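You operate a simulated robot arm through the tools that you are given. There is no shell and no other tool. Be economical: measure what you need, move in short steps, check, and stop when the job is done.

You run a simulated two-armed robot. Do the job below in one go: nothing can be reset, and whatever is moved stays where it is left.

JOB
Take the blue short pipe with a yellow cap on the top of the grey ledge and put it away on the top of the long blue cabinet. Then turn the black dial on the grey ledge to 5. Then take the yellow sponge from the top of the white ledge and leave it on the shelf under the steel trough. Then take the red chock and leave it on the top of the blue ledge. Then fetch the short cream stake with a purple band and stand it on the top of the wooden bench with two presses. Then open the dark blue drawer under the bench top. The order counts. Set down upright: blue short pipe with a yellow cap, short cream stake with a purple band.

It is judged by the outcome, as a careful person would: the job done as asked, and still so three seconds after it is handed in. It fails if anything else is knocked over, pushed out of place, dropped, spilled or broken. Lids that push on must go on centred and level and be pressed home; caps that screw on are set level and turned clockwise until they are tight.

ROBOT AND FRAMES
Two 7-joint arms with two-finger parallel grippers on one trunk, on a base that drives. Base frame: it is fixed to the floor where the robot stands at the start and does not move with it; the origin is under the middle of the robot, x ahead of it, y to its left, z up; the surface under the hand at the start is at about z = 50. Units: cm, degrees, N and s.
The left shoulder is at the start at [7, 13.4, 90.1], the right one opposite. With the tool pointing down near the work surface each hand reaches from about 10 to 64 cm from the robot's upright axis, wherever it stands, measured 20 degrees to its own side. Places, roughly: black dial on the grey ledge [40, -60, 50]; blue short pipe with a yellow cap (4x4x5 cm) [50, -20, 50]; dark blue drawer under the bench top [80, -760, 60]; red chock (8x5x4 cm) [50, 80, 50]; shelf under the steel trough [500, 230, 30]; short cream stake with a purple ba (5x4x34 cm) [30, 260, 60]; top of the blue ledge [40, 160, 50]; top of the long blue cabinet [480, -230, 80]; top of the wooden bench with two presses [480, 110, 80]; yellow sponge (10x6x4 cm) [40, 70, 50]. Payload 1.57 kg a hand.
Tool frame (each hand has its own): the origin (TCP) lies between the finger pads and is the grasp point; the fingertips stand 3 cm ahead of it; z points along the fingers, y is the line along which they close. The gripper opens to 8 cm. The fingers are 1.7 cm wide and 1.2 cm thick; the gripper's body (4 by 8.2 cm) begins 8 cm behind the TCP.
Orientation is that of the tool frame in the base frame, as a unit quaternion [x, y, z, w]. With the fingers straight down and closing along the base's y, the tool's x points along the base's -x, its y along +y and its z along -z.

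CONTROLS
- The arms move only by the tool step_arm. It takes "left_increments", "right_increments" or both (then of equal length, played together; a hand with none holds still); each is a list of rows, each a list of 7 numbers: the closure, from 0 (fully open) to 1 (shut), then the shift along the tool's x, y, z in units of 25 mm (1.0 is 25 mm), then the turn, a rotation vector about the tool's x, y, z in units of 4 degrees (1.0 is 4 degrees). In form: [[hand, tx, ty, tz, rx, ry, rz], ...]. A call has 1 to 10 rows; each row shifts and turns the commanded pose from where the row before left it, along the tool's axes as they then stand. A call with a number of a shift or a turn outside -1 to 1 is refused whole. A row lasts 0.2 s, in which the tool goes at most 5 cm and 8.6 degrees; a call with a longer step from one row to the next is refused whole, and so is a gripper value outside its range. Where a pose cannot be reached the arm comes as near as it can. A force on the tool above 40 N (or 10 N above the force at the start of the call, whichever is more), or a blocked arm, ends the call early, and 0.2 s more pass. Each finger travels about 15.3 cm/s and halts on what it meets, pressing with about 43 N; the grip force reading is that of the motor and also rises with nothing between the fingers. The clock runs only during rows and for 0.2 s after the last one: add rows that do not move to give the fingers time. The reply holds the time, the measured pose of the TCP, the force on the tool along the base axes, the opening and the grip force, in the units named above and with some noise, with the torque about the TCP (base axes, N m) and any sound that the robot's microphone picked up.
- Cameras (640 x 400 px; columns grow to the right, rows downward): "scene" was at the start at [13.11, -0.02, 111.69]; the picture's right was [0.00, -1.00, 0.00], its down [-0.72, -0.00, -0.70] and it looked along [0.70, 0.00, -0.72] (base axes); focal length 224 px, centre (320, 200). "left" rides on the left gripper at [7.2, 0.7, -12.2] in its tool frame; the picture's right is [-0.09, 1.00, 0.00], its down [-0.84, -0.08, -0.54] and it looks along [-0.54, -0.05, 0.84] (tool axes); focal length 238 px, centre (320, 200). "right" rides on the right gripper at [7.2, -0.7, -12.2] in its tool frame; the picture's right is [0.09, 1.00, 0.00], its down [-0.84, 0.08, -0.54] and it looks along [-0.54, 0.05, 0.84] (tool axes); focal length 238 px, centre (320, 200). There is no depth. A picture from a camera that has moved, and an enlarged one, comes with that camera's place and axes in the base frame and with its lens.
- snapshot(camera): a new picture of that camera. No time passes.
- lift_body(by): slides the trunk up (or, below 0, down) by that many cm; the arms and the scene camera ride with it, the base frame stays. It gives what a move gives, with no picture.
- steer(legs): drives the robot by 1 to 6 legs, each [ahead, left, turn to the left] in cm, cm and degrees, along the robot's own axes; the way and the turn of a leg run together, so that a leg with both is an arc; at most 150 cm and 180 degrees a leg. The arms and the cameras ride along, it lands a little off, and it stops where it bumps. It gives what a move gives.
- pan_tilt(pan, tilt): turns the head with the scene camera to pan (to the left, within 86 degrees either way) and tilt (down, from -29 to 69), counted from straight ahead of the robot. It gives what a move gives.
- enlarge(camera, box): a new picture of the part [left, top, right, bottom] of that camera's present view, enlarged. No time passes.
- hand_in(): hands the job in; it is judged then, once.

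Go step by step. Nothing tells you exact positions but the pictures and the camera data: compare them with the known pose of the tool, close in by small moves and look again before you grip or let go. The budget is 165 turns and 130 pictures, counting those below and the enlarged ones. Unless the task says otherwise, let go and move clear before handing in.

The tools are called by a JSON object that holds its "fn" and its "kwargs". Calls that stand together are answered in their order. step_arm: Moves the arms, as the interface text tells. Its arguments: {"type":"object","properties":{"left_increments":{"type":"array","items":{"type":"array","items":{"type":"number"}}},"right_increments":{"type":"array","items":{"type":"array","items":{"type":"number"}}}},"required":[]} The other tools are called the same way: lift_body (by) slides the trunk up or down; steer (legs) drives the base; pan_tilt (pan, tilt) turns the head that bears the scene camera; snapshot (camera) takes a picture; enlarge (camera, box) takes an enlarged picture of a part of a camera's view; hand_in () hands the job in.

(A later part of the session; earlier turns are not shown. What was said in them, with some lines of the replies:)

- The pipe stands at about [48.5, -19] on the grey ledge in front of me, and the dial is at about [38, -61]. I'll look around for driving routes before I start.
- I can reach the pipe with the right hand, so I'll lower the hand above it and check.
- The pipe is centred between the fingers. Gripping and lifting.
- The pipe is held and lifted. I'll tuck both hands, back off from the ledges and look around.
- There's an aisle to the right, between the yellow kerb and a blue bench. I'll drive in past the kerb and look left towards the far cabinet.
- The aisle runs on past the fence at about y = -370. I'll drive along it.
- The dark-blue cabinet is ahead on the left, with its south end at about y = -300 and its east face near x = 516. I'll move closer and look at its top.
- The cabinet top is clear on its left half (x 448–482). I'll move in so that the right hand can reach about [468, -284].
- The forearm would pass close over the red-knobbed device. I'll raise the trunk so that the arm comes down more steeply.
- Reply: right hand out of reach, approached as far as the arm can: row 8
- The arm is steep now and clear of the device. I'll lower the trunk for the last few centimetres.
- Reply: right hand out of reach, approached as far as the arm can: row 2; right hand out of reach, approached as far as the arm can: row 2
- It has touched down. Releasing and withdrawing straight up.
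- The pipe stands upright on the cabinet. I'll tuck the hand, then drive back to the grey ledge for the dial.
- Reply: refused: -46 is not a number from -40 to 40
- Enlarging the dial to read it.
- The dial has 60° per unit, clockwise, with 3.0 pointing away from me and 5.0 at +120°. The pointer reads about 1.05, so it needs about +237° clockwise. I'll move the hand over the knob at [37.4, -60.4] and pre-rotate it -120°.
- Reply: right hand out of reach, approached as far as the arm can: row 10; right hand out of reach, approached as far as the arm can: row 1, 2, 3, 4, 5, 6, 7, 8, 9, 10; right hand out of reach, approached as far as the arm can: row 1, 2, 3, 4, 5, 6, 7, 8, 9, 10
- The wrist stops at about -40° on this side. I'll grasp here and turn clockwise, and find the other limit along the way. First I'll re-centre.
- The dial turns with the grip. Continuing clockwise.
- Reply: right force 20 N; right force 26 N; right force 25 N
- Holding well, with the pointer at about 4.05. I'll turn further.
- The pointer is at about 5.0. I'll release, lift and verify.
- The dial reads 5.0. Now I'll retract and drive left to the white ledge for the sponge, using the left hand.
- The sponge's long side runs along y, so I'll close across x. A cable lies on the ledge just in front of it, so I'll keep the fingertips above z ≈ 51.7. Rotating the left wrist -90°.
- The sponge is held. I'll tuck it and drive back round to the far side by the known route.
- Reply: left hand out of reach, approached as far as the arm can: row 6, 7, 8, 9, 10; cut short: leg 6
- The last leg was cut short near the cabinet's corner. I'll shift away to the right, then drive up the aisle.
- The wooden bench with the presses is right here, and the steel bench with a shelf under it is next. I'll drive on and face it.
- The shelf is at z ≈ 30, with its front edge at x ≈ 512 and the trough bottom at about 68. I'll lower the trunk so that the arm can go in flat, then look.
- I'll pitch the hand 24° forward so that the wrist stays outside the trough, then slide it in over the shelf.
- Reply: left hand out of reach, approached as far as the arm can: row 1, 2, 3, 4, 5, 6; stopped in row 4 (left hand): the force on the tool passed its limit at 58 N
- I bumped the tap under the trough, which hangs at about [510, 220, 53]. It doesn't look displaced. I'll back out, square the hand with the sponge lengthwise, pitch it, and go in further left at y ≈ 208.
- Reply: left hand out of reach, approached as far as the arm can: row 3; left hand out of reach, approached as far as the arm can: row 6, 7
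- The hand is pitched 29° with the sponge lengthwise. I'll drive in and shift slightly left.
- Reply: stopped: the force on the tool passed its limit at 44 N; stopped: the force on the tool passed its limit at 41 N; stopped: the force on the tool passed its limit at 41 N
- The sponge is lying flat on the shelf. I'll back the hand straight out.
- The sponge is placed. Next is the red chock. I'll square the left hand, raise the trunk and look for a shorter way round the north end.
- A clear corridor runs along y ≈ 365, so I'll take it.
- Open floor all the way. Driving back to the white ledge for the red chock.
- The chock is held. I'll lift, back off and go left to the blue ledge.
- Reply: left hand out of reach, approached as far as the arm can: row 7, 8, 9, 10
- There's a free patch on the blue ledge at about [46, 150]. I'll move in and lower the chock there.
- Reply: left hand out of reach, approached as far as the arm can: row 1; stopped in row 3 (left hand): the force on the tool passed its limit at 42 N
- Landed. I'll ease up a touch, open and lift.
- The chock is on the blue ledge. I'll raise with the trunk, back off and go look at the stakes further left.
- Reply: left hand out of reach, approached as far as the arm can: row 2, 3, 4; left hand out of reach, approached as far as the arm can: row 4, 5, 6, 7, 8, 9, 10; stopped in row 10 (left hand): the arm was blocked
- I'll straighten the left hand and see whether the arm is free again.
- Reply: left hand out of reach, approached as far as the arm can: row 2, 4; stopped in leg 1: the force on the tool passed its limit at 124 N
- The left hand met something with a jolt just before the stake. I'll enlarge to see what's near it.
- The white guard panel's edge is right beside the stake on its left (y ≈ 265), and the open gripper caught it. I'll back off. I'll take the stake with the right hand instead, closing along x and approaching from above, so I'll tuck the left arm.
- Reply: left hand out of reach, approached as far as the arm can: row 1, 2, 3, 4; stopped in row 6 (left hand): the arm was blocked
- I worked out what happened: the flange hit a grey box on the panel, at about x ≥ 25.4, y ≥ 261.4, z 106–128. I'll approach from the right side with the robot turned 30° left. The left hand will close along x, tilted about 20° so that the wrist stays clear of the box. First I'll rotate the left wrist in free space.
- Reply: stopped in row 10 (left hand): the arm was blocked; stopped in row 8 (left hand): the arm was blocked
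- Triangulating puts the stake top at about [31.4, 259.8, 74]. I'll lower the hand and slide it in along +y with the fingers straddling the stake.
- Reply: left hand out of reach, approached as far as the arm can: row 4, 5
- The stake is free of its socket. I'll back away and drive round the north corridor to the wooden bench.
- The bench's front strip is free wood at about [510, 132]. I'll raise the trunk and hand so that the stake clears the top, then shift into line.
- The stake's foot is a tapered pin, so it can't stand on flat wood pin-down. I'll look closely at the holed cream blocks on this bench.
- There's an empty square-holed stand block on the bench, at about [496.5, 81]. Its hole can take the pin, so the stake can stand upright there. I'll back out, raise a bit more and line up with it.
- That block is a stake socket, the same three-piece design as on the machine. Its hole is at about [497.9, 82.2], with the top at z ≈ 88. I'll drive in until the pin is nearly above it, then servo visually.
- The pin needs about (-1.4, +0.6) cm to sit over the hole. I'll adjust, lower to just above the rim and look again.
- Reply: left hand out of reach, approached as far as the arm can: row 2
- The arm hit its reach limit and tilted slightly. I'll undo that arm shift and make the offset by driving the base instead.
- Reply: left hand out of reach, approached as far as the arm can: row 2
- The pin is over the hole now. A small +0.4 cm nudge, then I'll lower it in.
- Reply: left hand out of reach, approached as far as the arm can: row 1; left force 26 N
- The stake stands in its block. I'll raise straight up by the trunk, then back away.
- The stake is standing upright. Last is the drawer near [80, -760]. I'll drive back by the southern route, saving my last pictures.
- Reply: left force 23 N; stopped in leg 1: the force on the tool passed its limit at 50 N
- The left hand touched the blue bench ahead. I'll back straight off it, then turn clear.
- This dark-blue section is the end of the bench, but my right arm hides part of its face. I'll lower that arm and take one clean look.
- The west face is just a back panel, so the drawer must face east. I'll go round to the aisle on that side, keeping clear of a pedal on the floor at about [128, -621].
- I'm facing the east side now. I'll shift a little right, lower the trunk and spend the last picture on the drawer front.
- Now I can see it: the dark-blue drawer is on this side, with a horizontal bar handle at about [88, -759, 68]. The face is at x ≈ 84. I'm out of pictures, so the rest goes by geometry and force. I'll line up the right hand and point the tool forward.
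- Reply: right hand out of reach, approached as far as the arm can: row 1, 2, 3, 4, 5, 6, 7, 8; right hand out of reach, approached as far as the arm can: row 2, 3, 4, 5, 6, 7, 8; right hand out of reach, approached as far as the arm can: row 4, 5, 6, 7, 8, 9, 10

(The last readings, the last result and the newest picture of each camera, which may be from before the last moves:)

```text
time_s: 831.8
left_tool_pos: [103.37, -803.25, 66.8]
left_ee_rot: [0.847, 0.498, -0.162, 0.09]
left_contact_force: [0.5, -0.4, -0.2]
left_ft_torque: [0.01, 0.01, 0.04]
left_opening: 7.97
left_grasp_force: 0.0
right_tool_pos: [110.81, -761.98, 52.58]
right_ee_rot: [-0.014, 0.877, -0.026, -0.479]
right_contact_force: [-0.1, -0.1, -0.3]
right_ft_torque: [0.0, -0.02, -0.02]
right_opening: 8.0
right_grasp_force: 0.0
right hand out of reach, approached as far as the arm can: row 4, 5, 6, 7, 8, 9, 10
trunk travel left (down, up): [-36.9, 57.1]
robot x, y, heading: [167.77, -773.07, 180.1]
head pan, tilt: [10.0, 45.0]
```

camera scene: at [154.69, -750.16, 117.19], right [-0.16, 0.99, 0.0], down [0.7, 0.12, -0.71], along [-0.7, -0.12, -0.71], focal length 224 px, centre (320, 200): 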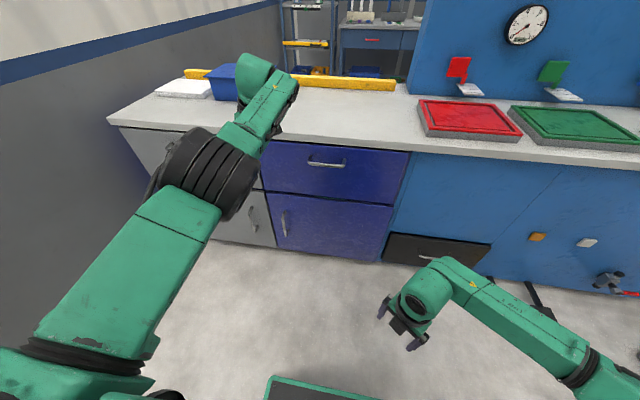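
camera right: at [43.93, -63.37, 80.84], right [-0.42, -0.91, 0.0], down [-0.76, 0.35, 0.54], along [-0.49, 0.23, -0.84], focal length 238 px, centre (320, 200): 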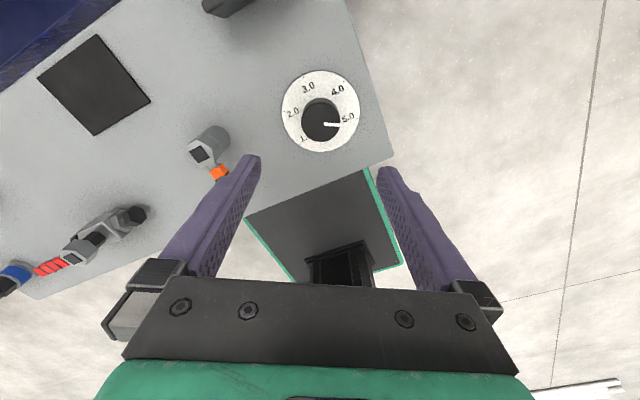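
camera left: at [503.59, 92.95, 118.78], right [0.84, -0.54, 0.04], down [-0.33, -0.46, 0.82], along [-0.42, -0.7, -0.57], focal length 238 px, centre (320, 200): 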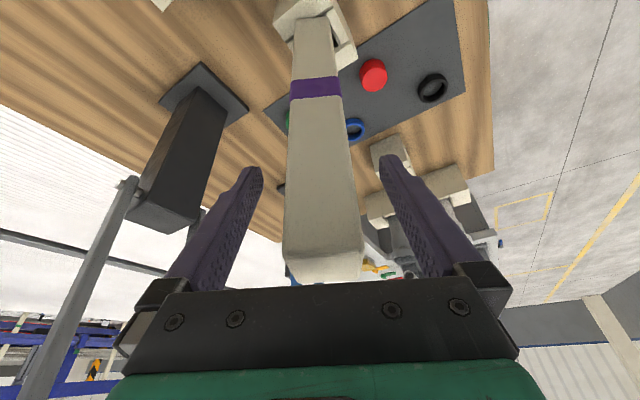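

{"fn": "step_arm", "kwargs": {"right_increments": [[0, 0.77, 0.1, -0.495, 0, 0, 0], [0, 0.77, 0.1, -0.495, 0, 0, 0], [0, 0.77, 0.1, -0.495, 0, 0, 0], [0, 0.77, 0.1, -0.495, 0, 0, 0], [0, 0.77, 0.1, -0.495, 0, 0, 0], [0, 0.77, 0.1, -0.495, 0, 0, 0], [0, 0.77, 0.1, -0.495, 0, 0, 0]]}}

{"fn": "step_arm", "kwargs": {"right_increments": [[0, 0, 0, 0, 0, 1, 0], [0, 0, 0, 0, 0, 1, 0], [0, 0, 0, 0, 0, 1, 0], [0, 0, 0, 0, 0, 1, 0], [0, 0, 0, 0, 0, 1, 0], [0, 0, 0, 0, 0, 1, 0], [0, 0, 0, 0, 0, 1, 0], [0, 0, 0, 0, 0, 1, 0]]}}

```text
time_s: 833.4
left_tool_pos: [103.36, -803.16, 66.82]
left_ee_rot: [0.847, 0.499, -0.161, 0.091]
left_contact_force: [-0.2, 0.7, -0.4]
left_ft_torque: [0.01, 0.03, -0.01]
left_opening: 8.0
left_grasp_force: 0.1
right_tool_pos: [110.79, -759.81, 68.6]
right_ee_rot: [-0.014, 0.878, -0.025, -0.479]
right_contact_force: [-0.3, -0.3, -0.8]
right_ft_torque: [-0.03, 0.02, -0.05]
right_opening: 7.98
right_grasp_force: 0.2
trunk travel left (down, up): [-36.9, 57.1]
robot x, y, heading: [167.64, -773.39, 180.1]
head pan, tilt: [10.0, 45.0]
```

```text
time_s: 835.2
left_tool_pos: [103.36, -803.12, 66.9]
left_ee_rot: [0.847, 0.498, -0.16, 0.091]
left_contact_force: [-0.7, 0.3, -0.3]
left_ft_torque: [0.0, 0.01, -0.01]
left_opening: 7.99
left_grasp_force: 0.0
right_tool_pos: [110.66, -759.75, 68.5]
right_ee_rot: [-0.01, 0.802, -0.026, -0.596]
right_contact_force: [-0.2, 0.0, 0.8]
right_ft_torque: [-0.02, -0.02, 0.0]
right_opening: 8.0
right_grasp_force: 0.0
right hand out of reach, approached as far as the arm can: row 5, 6, 7, 8
trunk travel left (down, up): [-36.9, 57.1]
robot x, y, heading: [167.6, -773.32, 180.2]
head pan, tilt: [10.0, 45.0]
```

{"fn": "step_arm", "kwargs": {"right_increments": [[0, 0, 0, 0, 0, 0, -1], [0, 0, 0, 0, 0, 0, -1], [0, 0, 0, 0, 0, 0, -1], [0, 0, 0, 0, 0, 0, -1], [0, 0, 0, 0, 0, 0, -1], [0, 0, 0, 0, 0, 0, -1], [0, 0, 0, 0, 0, 0, -1], [0, 0, 0, 0, 0, 0, -1], [0, 0, 0, 0, 0, 0, -1], [0, 0, 0, 0, 0, 0, -1]]}}

{"fn": "step_arm", "kwargs": {"right_increments": [[0, 0, 0, 0, 0, 0, -1], [0, 0, 0, 0, 0, 0, -1], [0, 0, 0, 0, 0, 0, -1], [0, 0, 0, 0, 0, 0, -1], [0, 0, 0, 0, 0, 0, -1], [0, 0, 0, 0, 0, 0, -1], [0, 0, 0, 0, 0, 0, -1], [0, 0, 0, 0, 0, 0, -1], [0, 0, 0, 0, 0, 0, -1], [0, 0, 0, 0, 0, 0, -1]]}}

{"fn": "step_arm", "kwargs": {"right_increments": [[0, 0, 0, 0, 0, 0, -1], [0, 0, 0, 0, 0, 0, -1], [0, 0, 0, 0, 0, 0, -0.5], [0, 0, 0, 0, 0, 0, 0]]}}

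```text
time_s: 837.4
left_tool_pos: [103.34, -803.17, 66.86]
left_ee_rot: [0.847, 0.498, -0.16, 0.09]
left_contact_force: [-0.3, 0.2, 1.0]
left_ft_torque: [0.01, 0.01, 0.02]
left_opening: 7.99
left_grasp_force: 0.0
right_tool_pos: [110.79, -759.77, 68.55]
right_ee_rot: [-0.284, 0.75, 0.181, -0.569]
right_contact_force: [-0.1, 0.5, -0.3]
right_ft_torque: [-0.01, 0.0, 0.0]
right_opening: 8.0
right_grasp_force: 0.0
trunk travel left (down, up): [-36.9, 57.1]
robot x, y, heading: [167.66, -773.18, 179.9]
head pan, tilt: [10.0, 45.0]
```

```text
time_s: 839.6
left_tool_pos: [103.23, -803.2, 66.87]
left_ee_rot: [0.847, 0.498, -0.161, 0.09]
left_contact_force: [-0.3, -0.2, -0.2]
left_ft_torque: [-0.04, -0.02, -0.01]
left_opening: 7.97
left_grasp_force: 0.1
right_tool_pos: [110.67, -759.79, 68.48]
right_ee_rot: [-0.524, 0.608, 0.364, -0.473]
right_contact_force: [0.0, -0.7, 0.5]
right_ft_torque: [0.01, -0.01, -0.01]
right_opening: 7.98
right_grasp_force: 0.0
trunk travel left (down, up): [-36.9, 57.1]
robot x, y, heading: [167.37, -773.15, 180.1]
head pan, tilt: [10.0, 45.0]
```

```text
time_s: 840.6
left_tool_pos: [103.48, -803.16, 66.86]
left_ee_rot: [0.846, 0.499, -0.161, 0.091]
left_contact_force: [0.3, -0.1, -0.2]
left_ft_torque: [0.01, 0.0, -0.01]
left_opening: 7.98
left_grasp_force: 0.0
right_tool_pos: [110.75, -759.74, 68.53]
right_ee_rot: [0.573, -0.561, -0.404, 0.44]
right_contact_force: [-0.3, -1.8, -0.5]
right_ft_torque: [0.01, 0.0, 0.0]
right_opening: 8.01
right_grasp_force: 0.1
trunk travel left (down, up): [-36.9, 57.1]
robot x, y, heading: [167.52, -773.23, 179.9]
head pan, tilt: [10.0, 45.0]
```

The tool now points forward with the fingers closing nearly vertically. I'll advance towards the bar handle.

{"fn": "step_arm", "kwargs": {"right_increments": [[0, -0.035, 0.23, 0.766, 0, 0, 0], [0, -0.035, 0.23, 0.766, 0, 0, 0], [0, -0.035, 0.23, 0.766, 0, 0, 0], [0, -0.035, 0.23, 0.766, 0, 0, 0], [0, -0.035, 0.23, 0.766, 0, 0, 0], [0, -0.035, 0.23, 0.766, 0, 0, 0], [0, -0.035, 0.23, 0.766, 0, 0, 0], [0, -0.035, 0.23, 0.766, 0, 0, 0]]}}

```text
time_s: 842.3
left_tool_pos: [103.49, -803.0, 66.78]
left_ee_rot: [0.848, 0.498, -0.161, 0.091]
left_contact_force: [-0.6, 0.4, -0.6]
left_ft_torque: [-0.01, -0.05, 0.01]
left_opening: 8.0
left_grasp_force: 0.0
right_tool_pos: [96.72, -759.88, 68.99]
right_ee_rot: [0.572, -0.559, -0.405, 0.443]
right_contact_force: [1.1, 0.7, 16.6]
right_ft_torque: [0.05, 0.87, -0.1]
right_opening: 8.01
right_grasp_force: 0.3
trunk travel left (down, up): [-36.9, 57.1]
robot x, y, heading: [167.61, -773.08, 180.2]
head pan, tilt: [10.0, 45.0]
stopped in row 8 (right hand): the force on the tool passed its limit at 55 N (the readings are from after the stop); the commanded pose is now the measured one
```

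The upper finger touched the bar from above, so the handle sits at about x = 91.5, z ≈ 70.8. I'll back off a little, raise 2.3 cm and go in again.

{"fn": "step_arm", "kwargs": {"right_increments": [[0, 0.03, -0.172, -0.574, 0, 0, 0], [0.15, 0, 0.44, -0.132, 0, 0, 0], [0.15, 0, 0.44, -0.132, 0, 0, 0], [0.15, 0, 0, 0, 0, 0, 0]]}}

{"fn": "step_arm", "kwargs": {"right_increments": [[0.15, -0.02, 0.143, 0.479, 0, 0, 0], [0.15, -0.02, 0.143, 0.479, 0, 0, 0], [0.15, -0.02, 0.143, 0.479, 0, 0, 0], [0.15, -0.02, 0.143, 0.479, 0, 0, 0]]}}

```text
time_s: 843.3
left_tool_pos: [103.39, -803.0, 66.8]
left_ee_rot: [0.848, 0.497, -0.161, 0.091]
left_contact_force: [0.3, -0.4, 0.3]
left_ft_torque: [-0.01, -0.03, 0.01]
left_opening: 7.99
left_grasp_force: 0.1
right_tool_pos: [98.17, -759.79, 70.71]
right_ee_rot: [0.576, -0.562, -0.401, 0.437]
right_contact_force: [0.1, -0.2, 1.4]
right_ft_torque: [0.01, -0.02, -0.02]
right_opening: 6.78
right_grasp_force: 0.0
trunk travel left (down, up): [-36.9, 57.1]
robot x, y, heading: [167.46, -773.24, 179.9]
head pan, tilt: [10.0, 45.0]
```

```text
time_s: 844.3
left_tool_pos: [103.34, -803.09, 66.84]
left_ee_rot: [0.847, 0.498, -0.162, 0.091]
left_contact_force: [-0.5, 0.6, 0.0]
left_ft_torque: [-0.02, -0.01, 0.0]
left_opening: 8.0
left_grasp_force: 0.0
right_tool_pos: [93.03, -759.88, 70.62]
right_ee_rot: [0.575, -0.561, -0.402, 0.439]
right_contact_force: [0.0, 0.4, 0.8]
right_ft_torque: [-0.01, -0.01, -0.03]
right_opening: 6.78
right_grasp_force: 0.0
trunk travel left (down, up): [-36.9, 57.1]
robot x, y, heading: [167.87, -773.23, 179.9]
head pan, tilt: [10.0, 45.0]
```

{"fn": "step_arm", "kwargs": {"right_increments": [[0.4, 0, 0, 0, 0, 0, 0], [0.7, 0, 0, 0, 0, 0, 0], [1, 0, 0, 0, 0, 0, 0], [1, 0, 0, 0, 0, 0, 0], [1, 0, 0, 0, 0, 0, 0]]}}

```text
time_s: 845.5
left_tool_pos: [103.62, -803.09, 67.19]
left_ee_rot: [0.847, 0.498, -0.164, 0.09]
left_contact_force: [0.2, -0.3, -0.1]
left_ft_torque: [0.04, -0.01, -0.01]
left_opening: 8.01
left_grasp_force: 0.0
right_tool_pos: [93.48, -759.92, 71.59]
right_ee_rot: [0.573, -0.559, -0.404, 0.442]
right_contact_force: [-1.9, 4.5, 27.0]
right_ft_torque: [0.27, -0.04, 0.61]
right_opening: 1.31
right_grasp_force: 29.8
trunk travel left (down, up): [-36.9, 57.1]
robot x, y, heading: [167.51, -773.55, 179.9]
head pan, tilt: [10.0, 45.0]
```

Gripped the bar; the opening is 1.3 cm. I'll relieve the vertical strain, then pull by backing the base.

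{"fn": "step_arm", "kwargs": {"right_increments": [[1, 0, 0.35, -0.1, 0, 0, 0], [1, 0, 0, 0, 0, 0, 0]]}}

{"fn": "steer", "kwargs": {"legs": [[-6, 0, 0]]}}

```text
time_s: 846.1
left_tool_pos: [103.44, -803.01, 67.01]
left_ee_rot: [0.847, 0.498, -0.162, 0.091]
left_contact_force: [0.5, 0.3, -0.4]
left_ft_torque: [0.0, 0.01, 0.01]
left_opening: 8.01
left_grasp_force: 0.1
right_tool_pos: [93.27, -759.83, 71.49]
right_ee_rot: [0.576, -0.561, -0.402, 0.437]
right_contact_force: [0.6, -0.2, 5.8]
right_ft_torque: [0.44, -0.05, 0.32]
right_opening: 1.28
right_grasp_force: 29.7
trunk travel left (down, up): [-36.9, 57.1]
robot x, y, heading: [167.59, -773.61, 179.8]
head pan, tilt: [10.0, 45.0]
```

```text
time_s: 847.0
left_tool_pos: [109.34, -803.14, 66.82]
left_ee_rot: [0.847, 0.498, -0.161, 0.09]
left_contact_force: [-1.1, 1.1, -0.5]
left_ft_torque: [0.0, 0.02, -0.02]
left_opening: 8.0
left_grasp_force: 0.1
right_tool_pos: [99.14, -759.9, 71.55]
right_ee_rot: [0.577, -0.562, -0.401, 0.438]
right_contact_force: [1.0, -1.9, -3.2]
right_ft_torque: [0.58, 0.04, -0.17]
right_opening: 1.27
right_grasp_force: 29.3
trunk travel left (down, up): [-36.9, 57.1]
robot x, y, heading: [174.02, -773.26, 179.8]
head pan, tilt: [10.0, 45.0]
```

The drawer is coming along. I'll keep pulling with the arm.

{"fn": "step_arm", "kwargs": {"right_increments": [[1, 0.02, -0.172, -0.574, 0, 0, 0], [1, 0.02, -0.172, -0.574, 0, 0, 0], [1, 0.02, -0.172, -0.574, 0, 0, 0], [1, 0.02, -0.172, -0.574, 0, 0, 0], [1, 0.02, -0.172, -0.574, 0, 0, 0], [1, 0.02, -0.172, -0.574, 0, 0, 0], [1, 0.02, -0.172, -0.574, 0, 0, 0], [1, 0.02, -0.172, -0.574, 0, 0, 0], [1, 0, 0, 0, 0, 0, 0]]}}

```text
time_s: 849.0
left_tool_pos: [109.37, -803.11, 66.8]
left_ee_rot: [0.848, 0.498, -0.16, 0.091]
left_contact_force: [0.9, 0.2, -0.6]
left_ft_torque: [0.03, -0.02, 0.02]
left_opening: 8.02
left_grasp_force: 0.0
right_tool_pos: [111.12, -760.0, 71.43]
right_ee_rot: [0.577, -0.562, -0.4, 0.438]
right_contact_force: [0.5, -7.4, -7.2]
right_ft_torque: [0.38, -0.01, 0.34]
right_opening: 1.29
right_grasp_force: 29.8
trunk travel left (down, up): [-36.9, 57.1]
robot x, y, heading: [174.23, -773.55, 180.2]
head pan, tilt: [10.0, 45.0]
```

{"fn": "step_arm", "kwargs": {"right_increments": [[1, 0.02, -0.172, -0.574, 0, 0, 0], [1, 0.02, -0.172, -0.574, 0, 0, 0], [1, 0.02, -0.172, -0.574, 0, 0, 0], [1, 0.02, -0.172, -0.574, 0, 0, 0], [1, 0.02, -0.172, -0.574, 0, 0, 0], [1, 0.02, -0.172, -0.574, 0, 0, 0], [1, 0.02, -0.172, -0.574, 0, 0, 0], [1, 0, 0, 0, 0, 0, 0]]}}

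```text
time_s: 850.9
left_tool_pos: [109.35, -803.27, 66.6]
left_ee_rot: [0.847, 0.499, -0.159, 0.089]
left_contact_force: [-0.7, -0.6, 0.3]
left_ft_torque: [0.0, 0.03, 0.03]
left_opening: 8.0
left_grasp_force: 0.1
right_tool_pos: [121.57, -759.85, 71.53]
right_ee_rot: [0.579, -0.562, -0.399, 0.436]
right_contact_force: [1.0, -20.4, -17.0]
right_ft_torque: [0.36, 0.06, 0.19]
right_opening: 1.28
right_grasp_force: 28.8
trunk travel left (down, up): [-36.9, 57.1]
robot x, y, heading: [174.02, -773.2, 180.0]
head pan, tilt: [10.0, 45.0]
```

{"fn": "step_arm", "kwargs": {"right_increments": [[1, 0.16, -0.12, 0, 0, 0, 0], [1, 0.05, -0.19, -0.574, 0, 0, 0], [1, 0.05, -0.19, -0.574, 0, 0, 0], [1, 0.05, -0.19, -0.574, 0, 0, 0], [1, 0.05, -0.19, -0.574, 0, 0, 0], [1, 0.05, -0.19, -0.574, 0, 0, 0], [1, 0, 0, 0, 0, 0, 0]]}}

```text
time_s: 852.5
left_tool_pos: [109.43, -802.96, 67.06]
left_ee_rot: [0.848, 0.496, -0.163, 0.091]
left_contact_force: [-0.5, 0.0, 0.4]
left_ft_torque: [-0.01, -0.01, -0.01]
left_opening: 8.01
left_grasp_force: 0.1
right_tool_pos: [126.3, -759.82, 71.39]
right_ee_rot: [0.574, -0.561, -0.404, 0.439]
right_contact_force: [-1.7, 14.4, 11.6]
right_ft_torque: [0.7, 0.03, -0.48]
right_opening: 1.28
right_grasp_force: 30.0
right hand out of reach, approached as far as the arm can: row 5, 6
trunk travel left (down, up): [-36.9, 57.1]
robot x, y, heading: [173.79, -773.27, 179.8]
head pan, tilt: [10.0, 45.0]
```

The drawer is out by about 33 cm. I'll release the handle and back clear.

{"fn": "step_arm", "kwargs": {"right_increments": [[0.8, 0, 0, 0, 0, 0, 0], [0.5, 0, 0, 0, 0, 0, 0], [0.2, 0, 0, 0, 0, 0, 0], [0.1, 0, 0, 0, 0, 0, 0], [0.1, 0, 0, 0, 0, 0, 0]]}}

{"fn": "steer", "kwargs": {"legs": [[-9, 0, 0]]}}

```text
time_s: 853.6
left_tool_pos: [109.48, -803.1, 66.85]
left_ee_rot: [0.847, 0.498, -0.161, 0.091]
left_contact_force: [-0.1, -0.9, -0.2]
left_ft_torque: [-0.04, 0.01, -0.03]
left_opening: 8.01
left_grasp_force: 0.1
right_tool_pos: [126.28, -760.05, 71.37]
right_ee_rot: [0.576, -0.561, -0.402, 0.438]
right_contact_force: [1.3, -0.4, -0.1]
right_ft_torque: [0.0, 0.05, 0.04]
right_opening: 7.18
right_grasp_force: 0.1
trunk travel left (down, up): [-36.9, 57.1]
robot x, y, heading: [173.95, -773.44, 179.9]
head pan, tilt: [10.0, 45.0]
```

```text
time_s: 854.8
left_tool_pos: [118.51, -803.27, 66.88]
left_ee_rot: [0.847, 0.497, -0.162, 0.09]
left_contact_force: [0.5, 0.0, -1.1]
left_ft_torque: [0.02, 0.01, 0.0]
left_opening: 7.99
left_grasp_force: 0.2
right_tool_pos: [135.34, -760.18, 71.42]
right_ee_rot: [0.577, -0.561, -0.401, 0.438]
right_contact_force: [-0.2, -0.3, 1.2]
right_ft_torque: [-0.02, 0.02, -0.02]
right_opening: 7.19
right_grasp_force: 0.1
trunk travel left (down, up): [-36.9, 57.1]
robot x, y, heading: [182.57, -773.07, 179.9]
head pan, tilt: [10.0, 45.0]
```

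Both hands are clear and nothing is held. The drawer was pulled about 33 cm, so I'm handing in now.

{"fn": "hand_in", "kwargs": {}}

```text
The job is handed in.
```

I handed the job in with all six steps done in the order asked. I ran out of pictures before the end, so the drawer was opened by position and force readings and I did not see the result.

- **Pipe:** it stands upright on top of the long blue cabinet.
- **Dial:** it reads 5, within about 2 degrees.
- **Sponge:** it lies flat on the shelf under the steel trough. On the way in, the hand hit the tap under the trough; the tap did not look displaced.
- **Red chock:** it rests on top of the blue ledge.
- **Stake:** it ends in a tapered pin, so it cannot stand on bare wood. I stood it upright in an empty holed socket block already on the wooden bench, so the block carries it rather than the bench top itself.
- **Drawer:** I pulled it out about 33 cm by its handle, then let go and backed clear.

Other contacts along the way:
- **Cabinet corner:** a drive leg was cut short near the long blue cabinet. The items on top looked undisturbed.
- **Stake panel:** the left hand hit a grey box on the white guard panel, a 124 N jolt. I saw nothing displaced.
- **Blue bench with white pipes (about [-134, -404]):** the left hand pressed against something at its edge (about 50 N) before I backed off. I had too few pictures left to check whether it moved.
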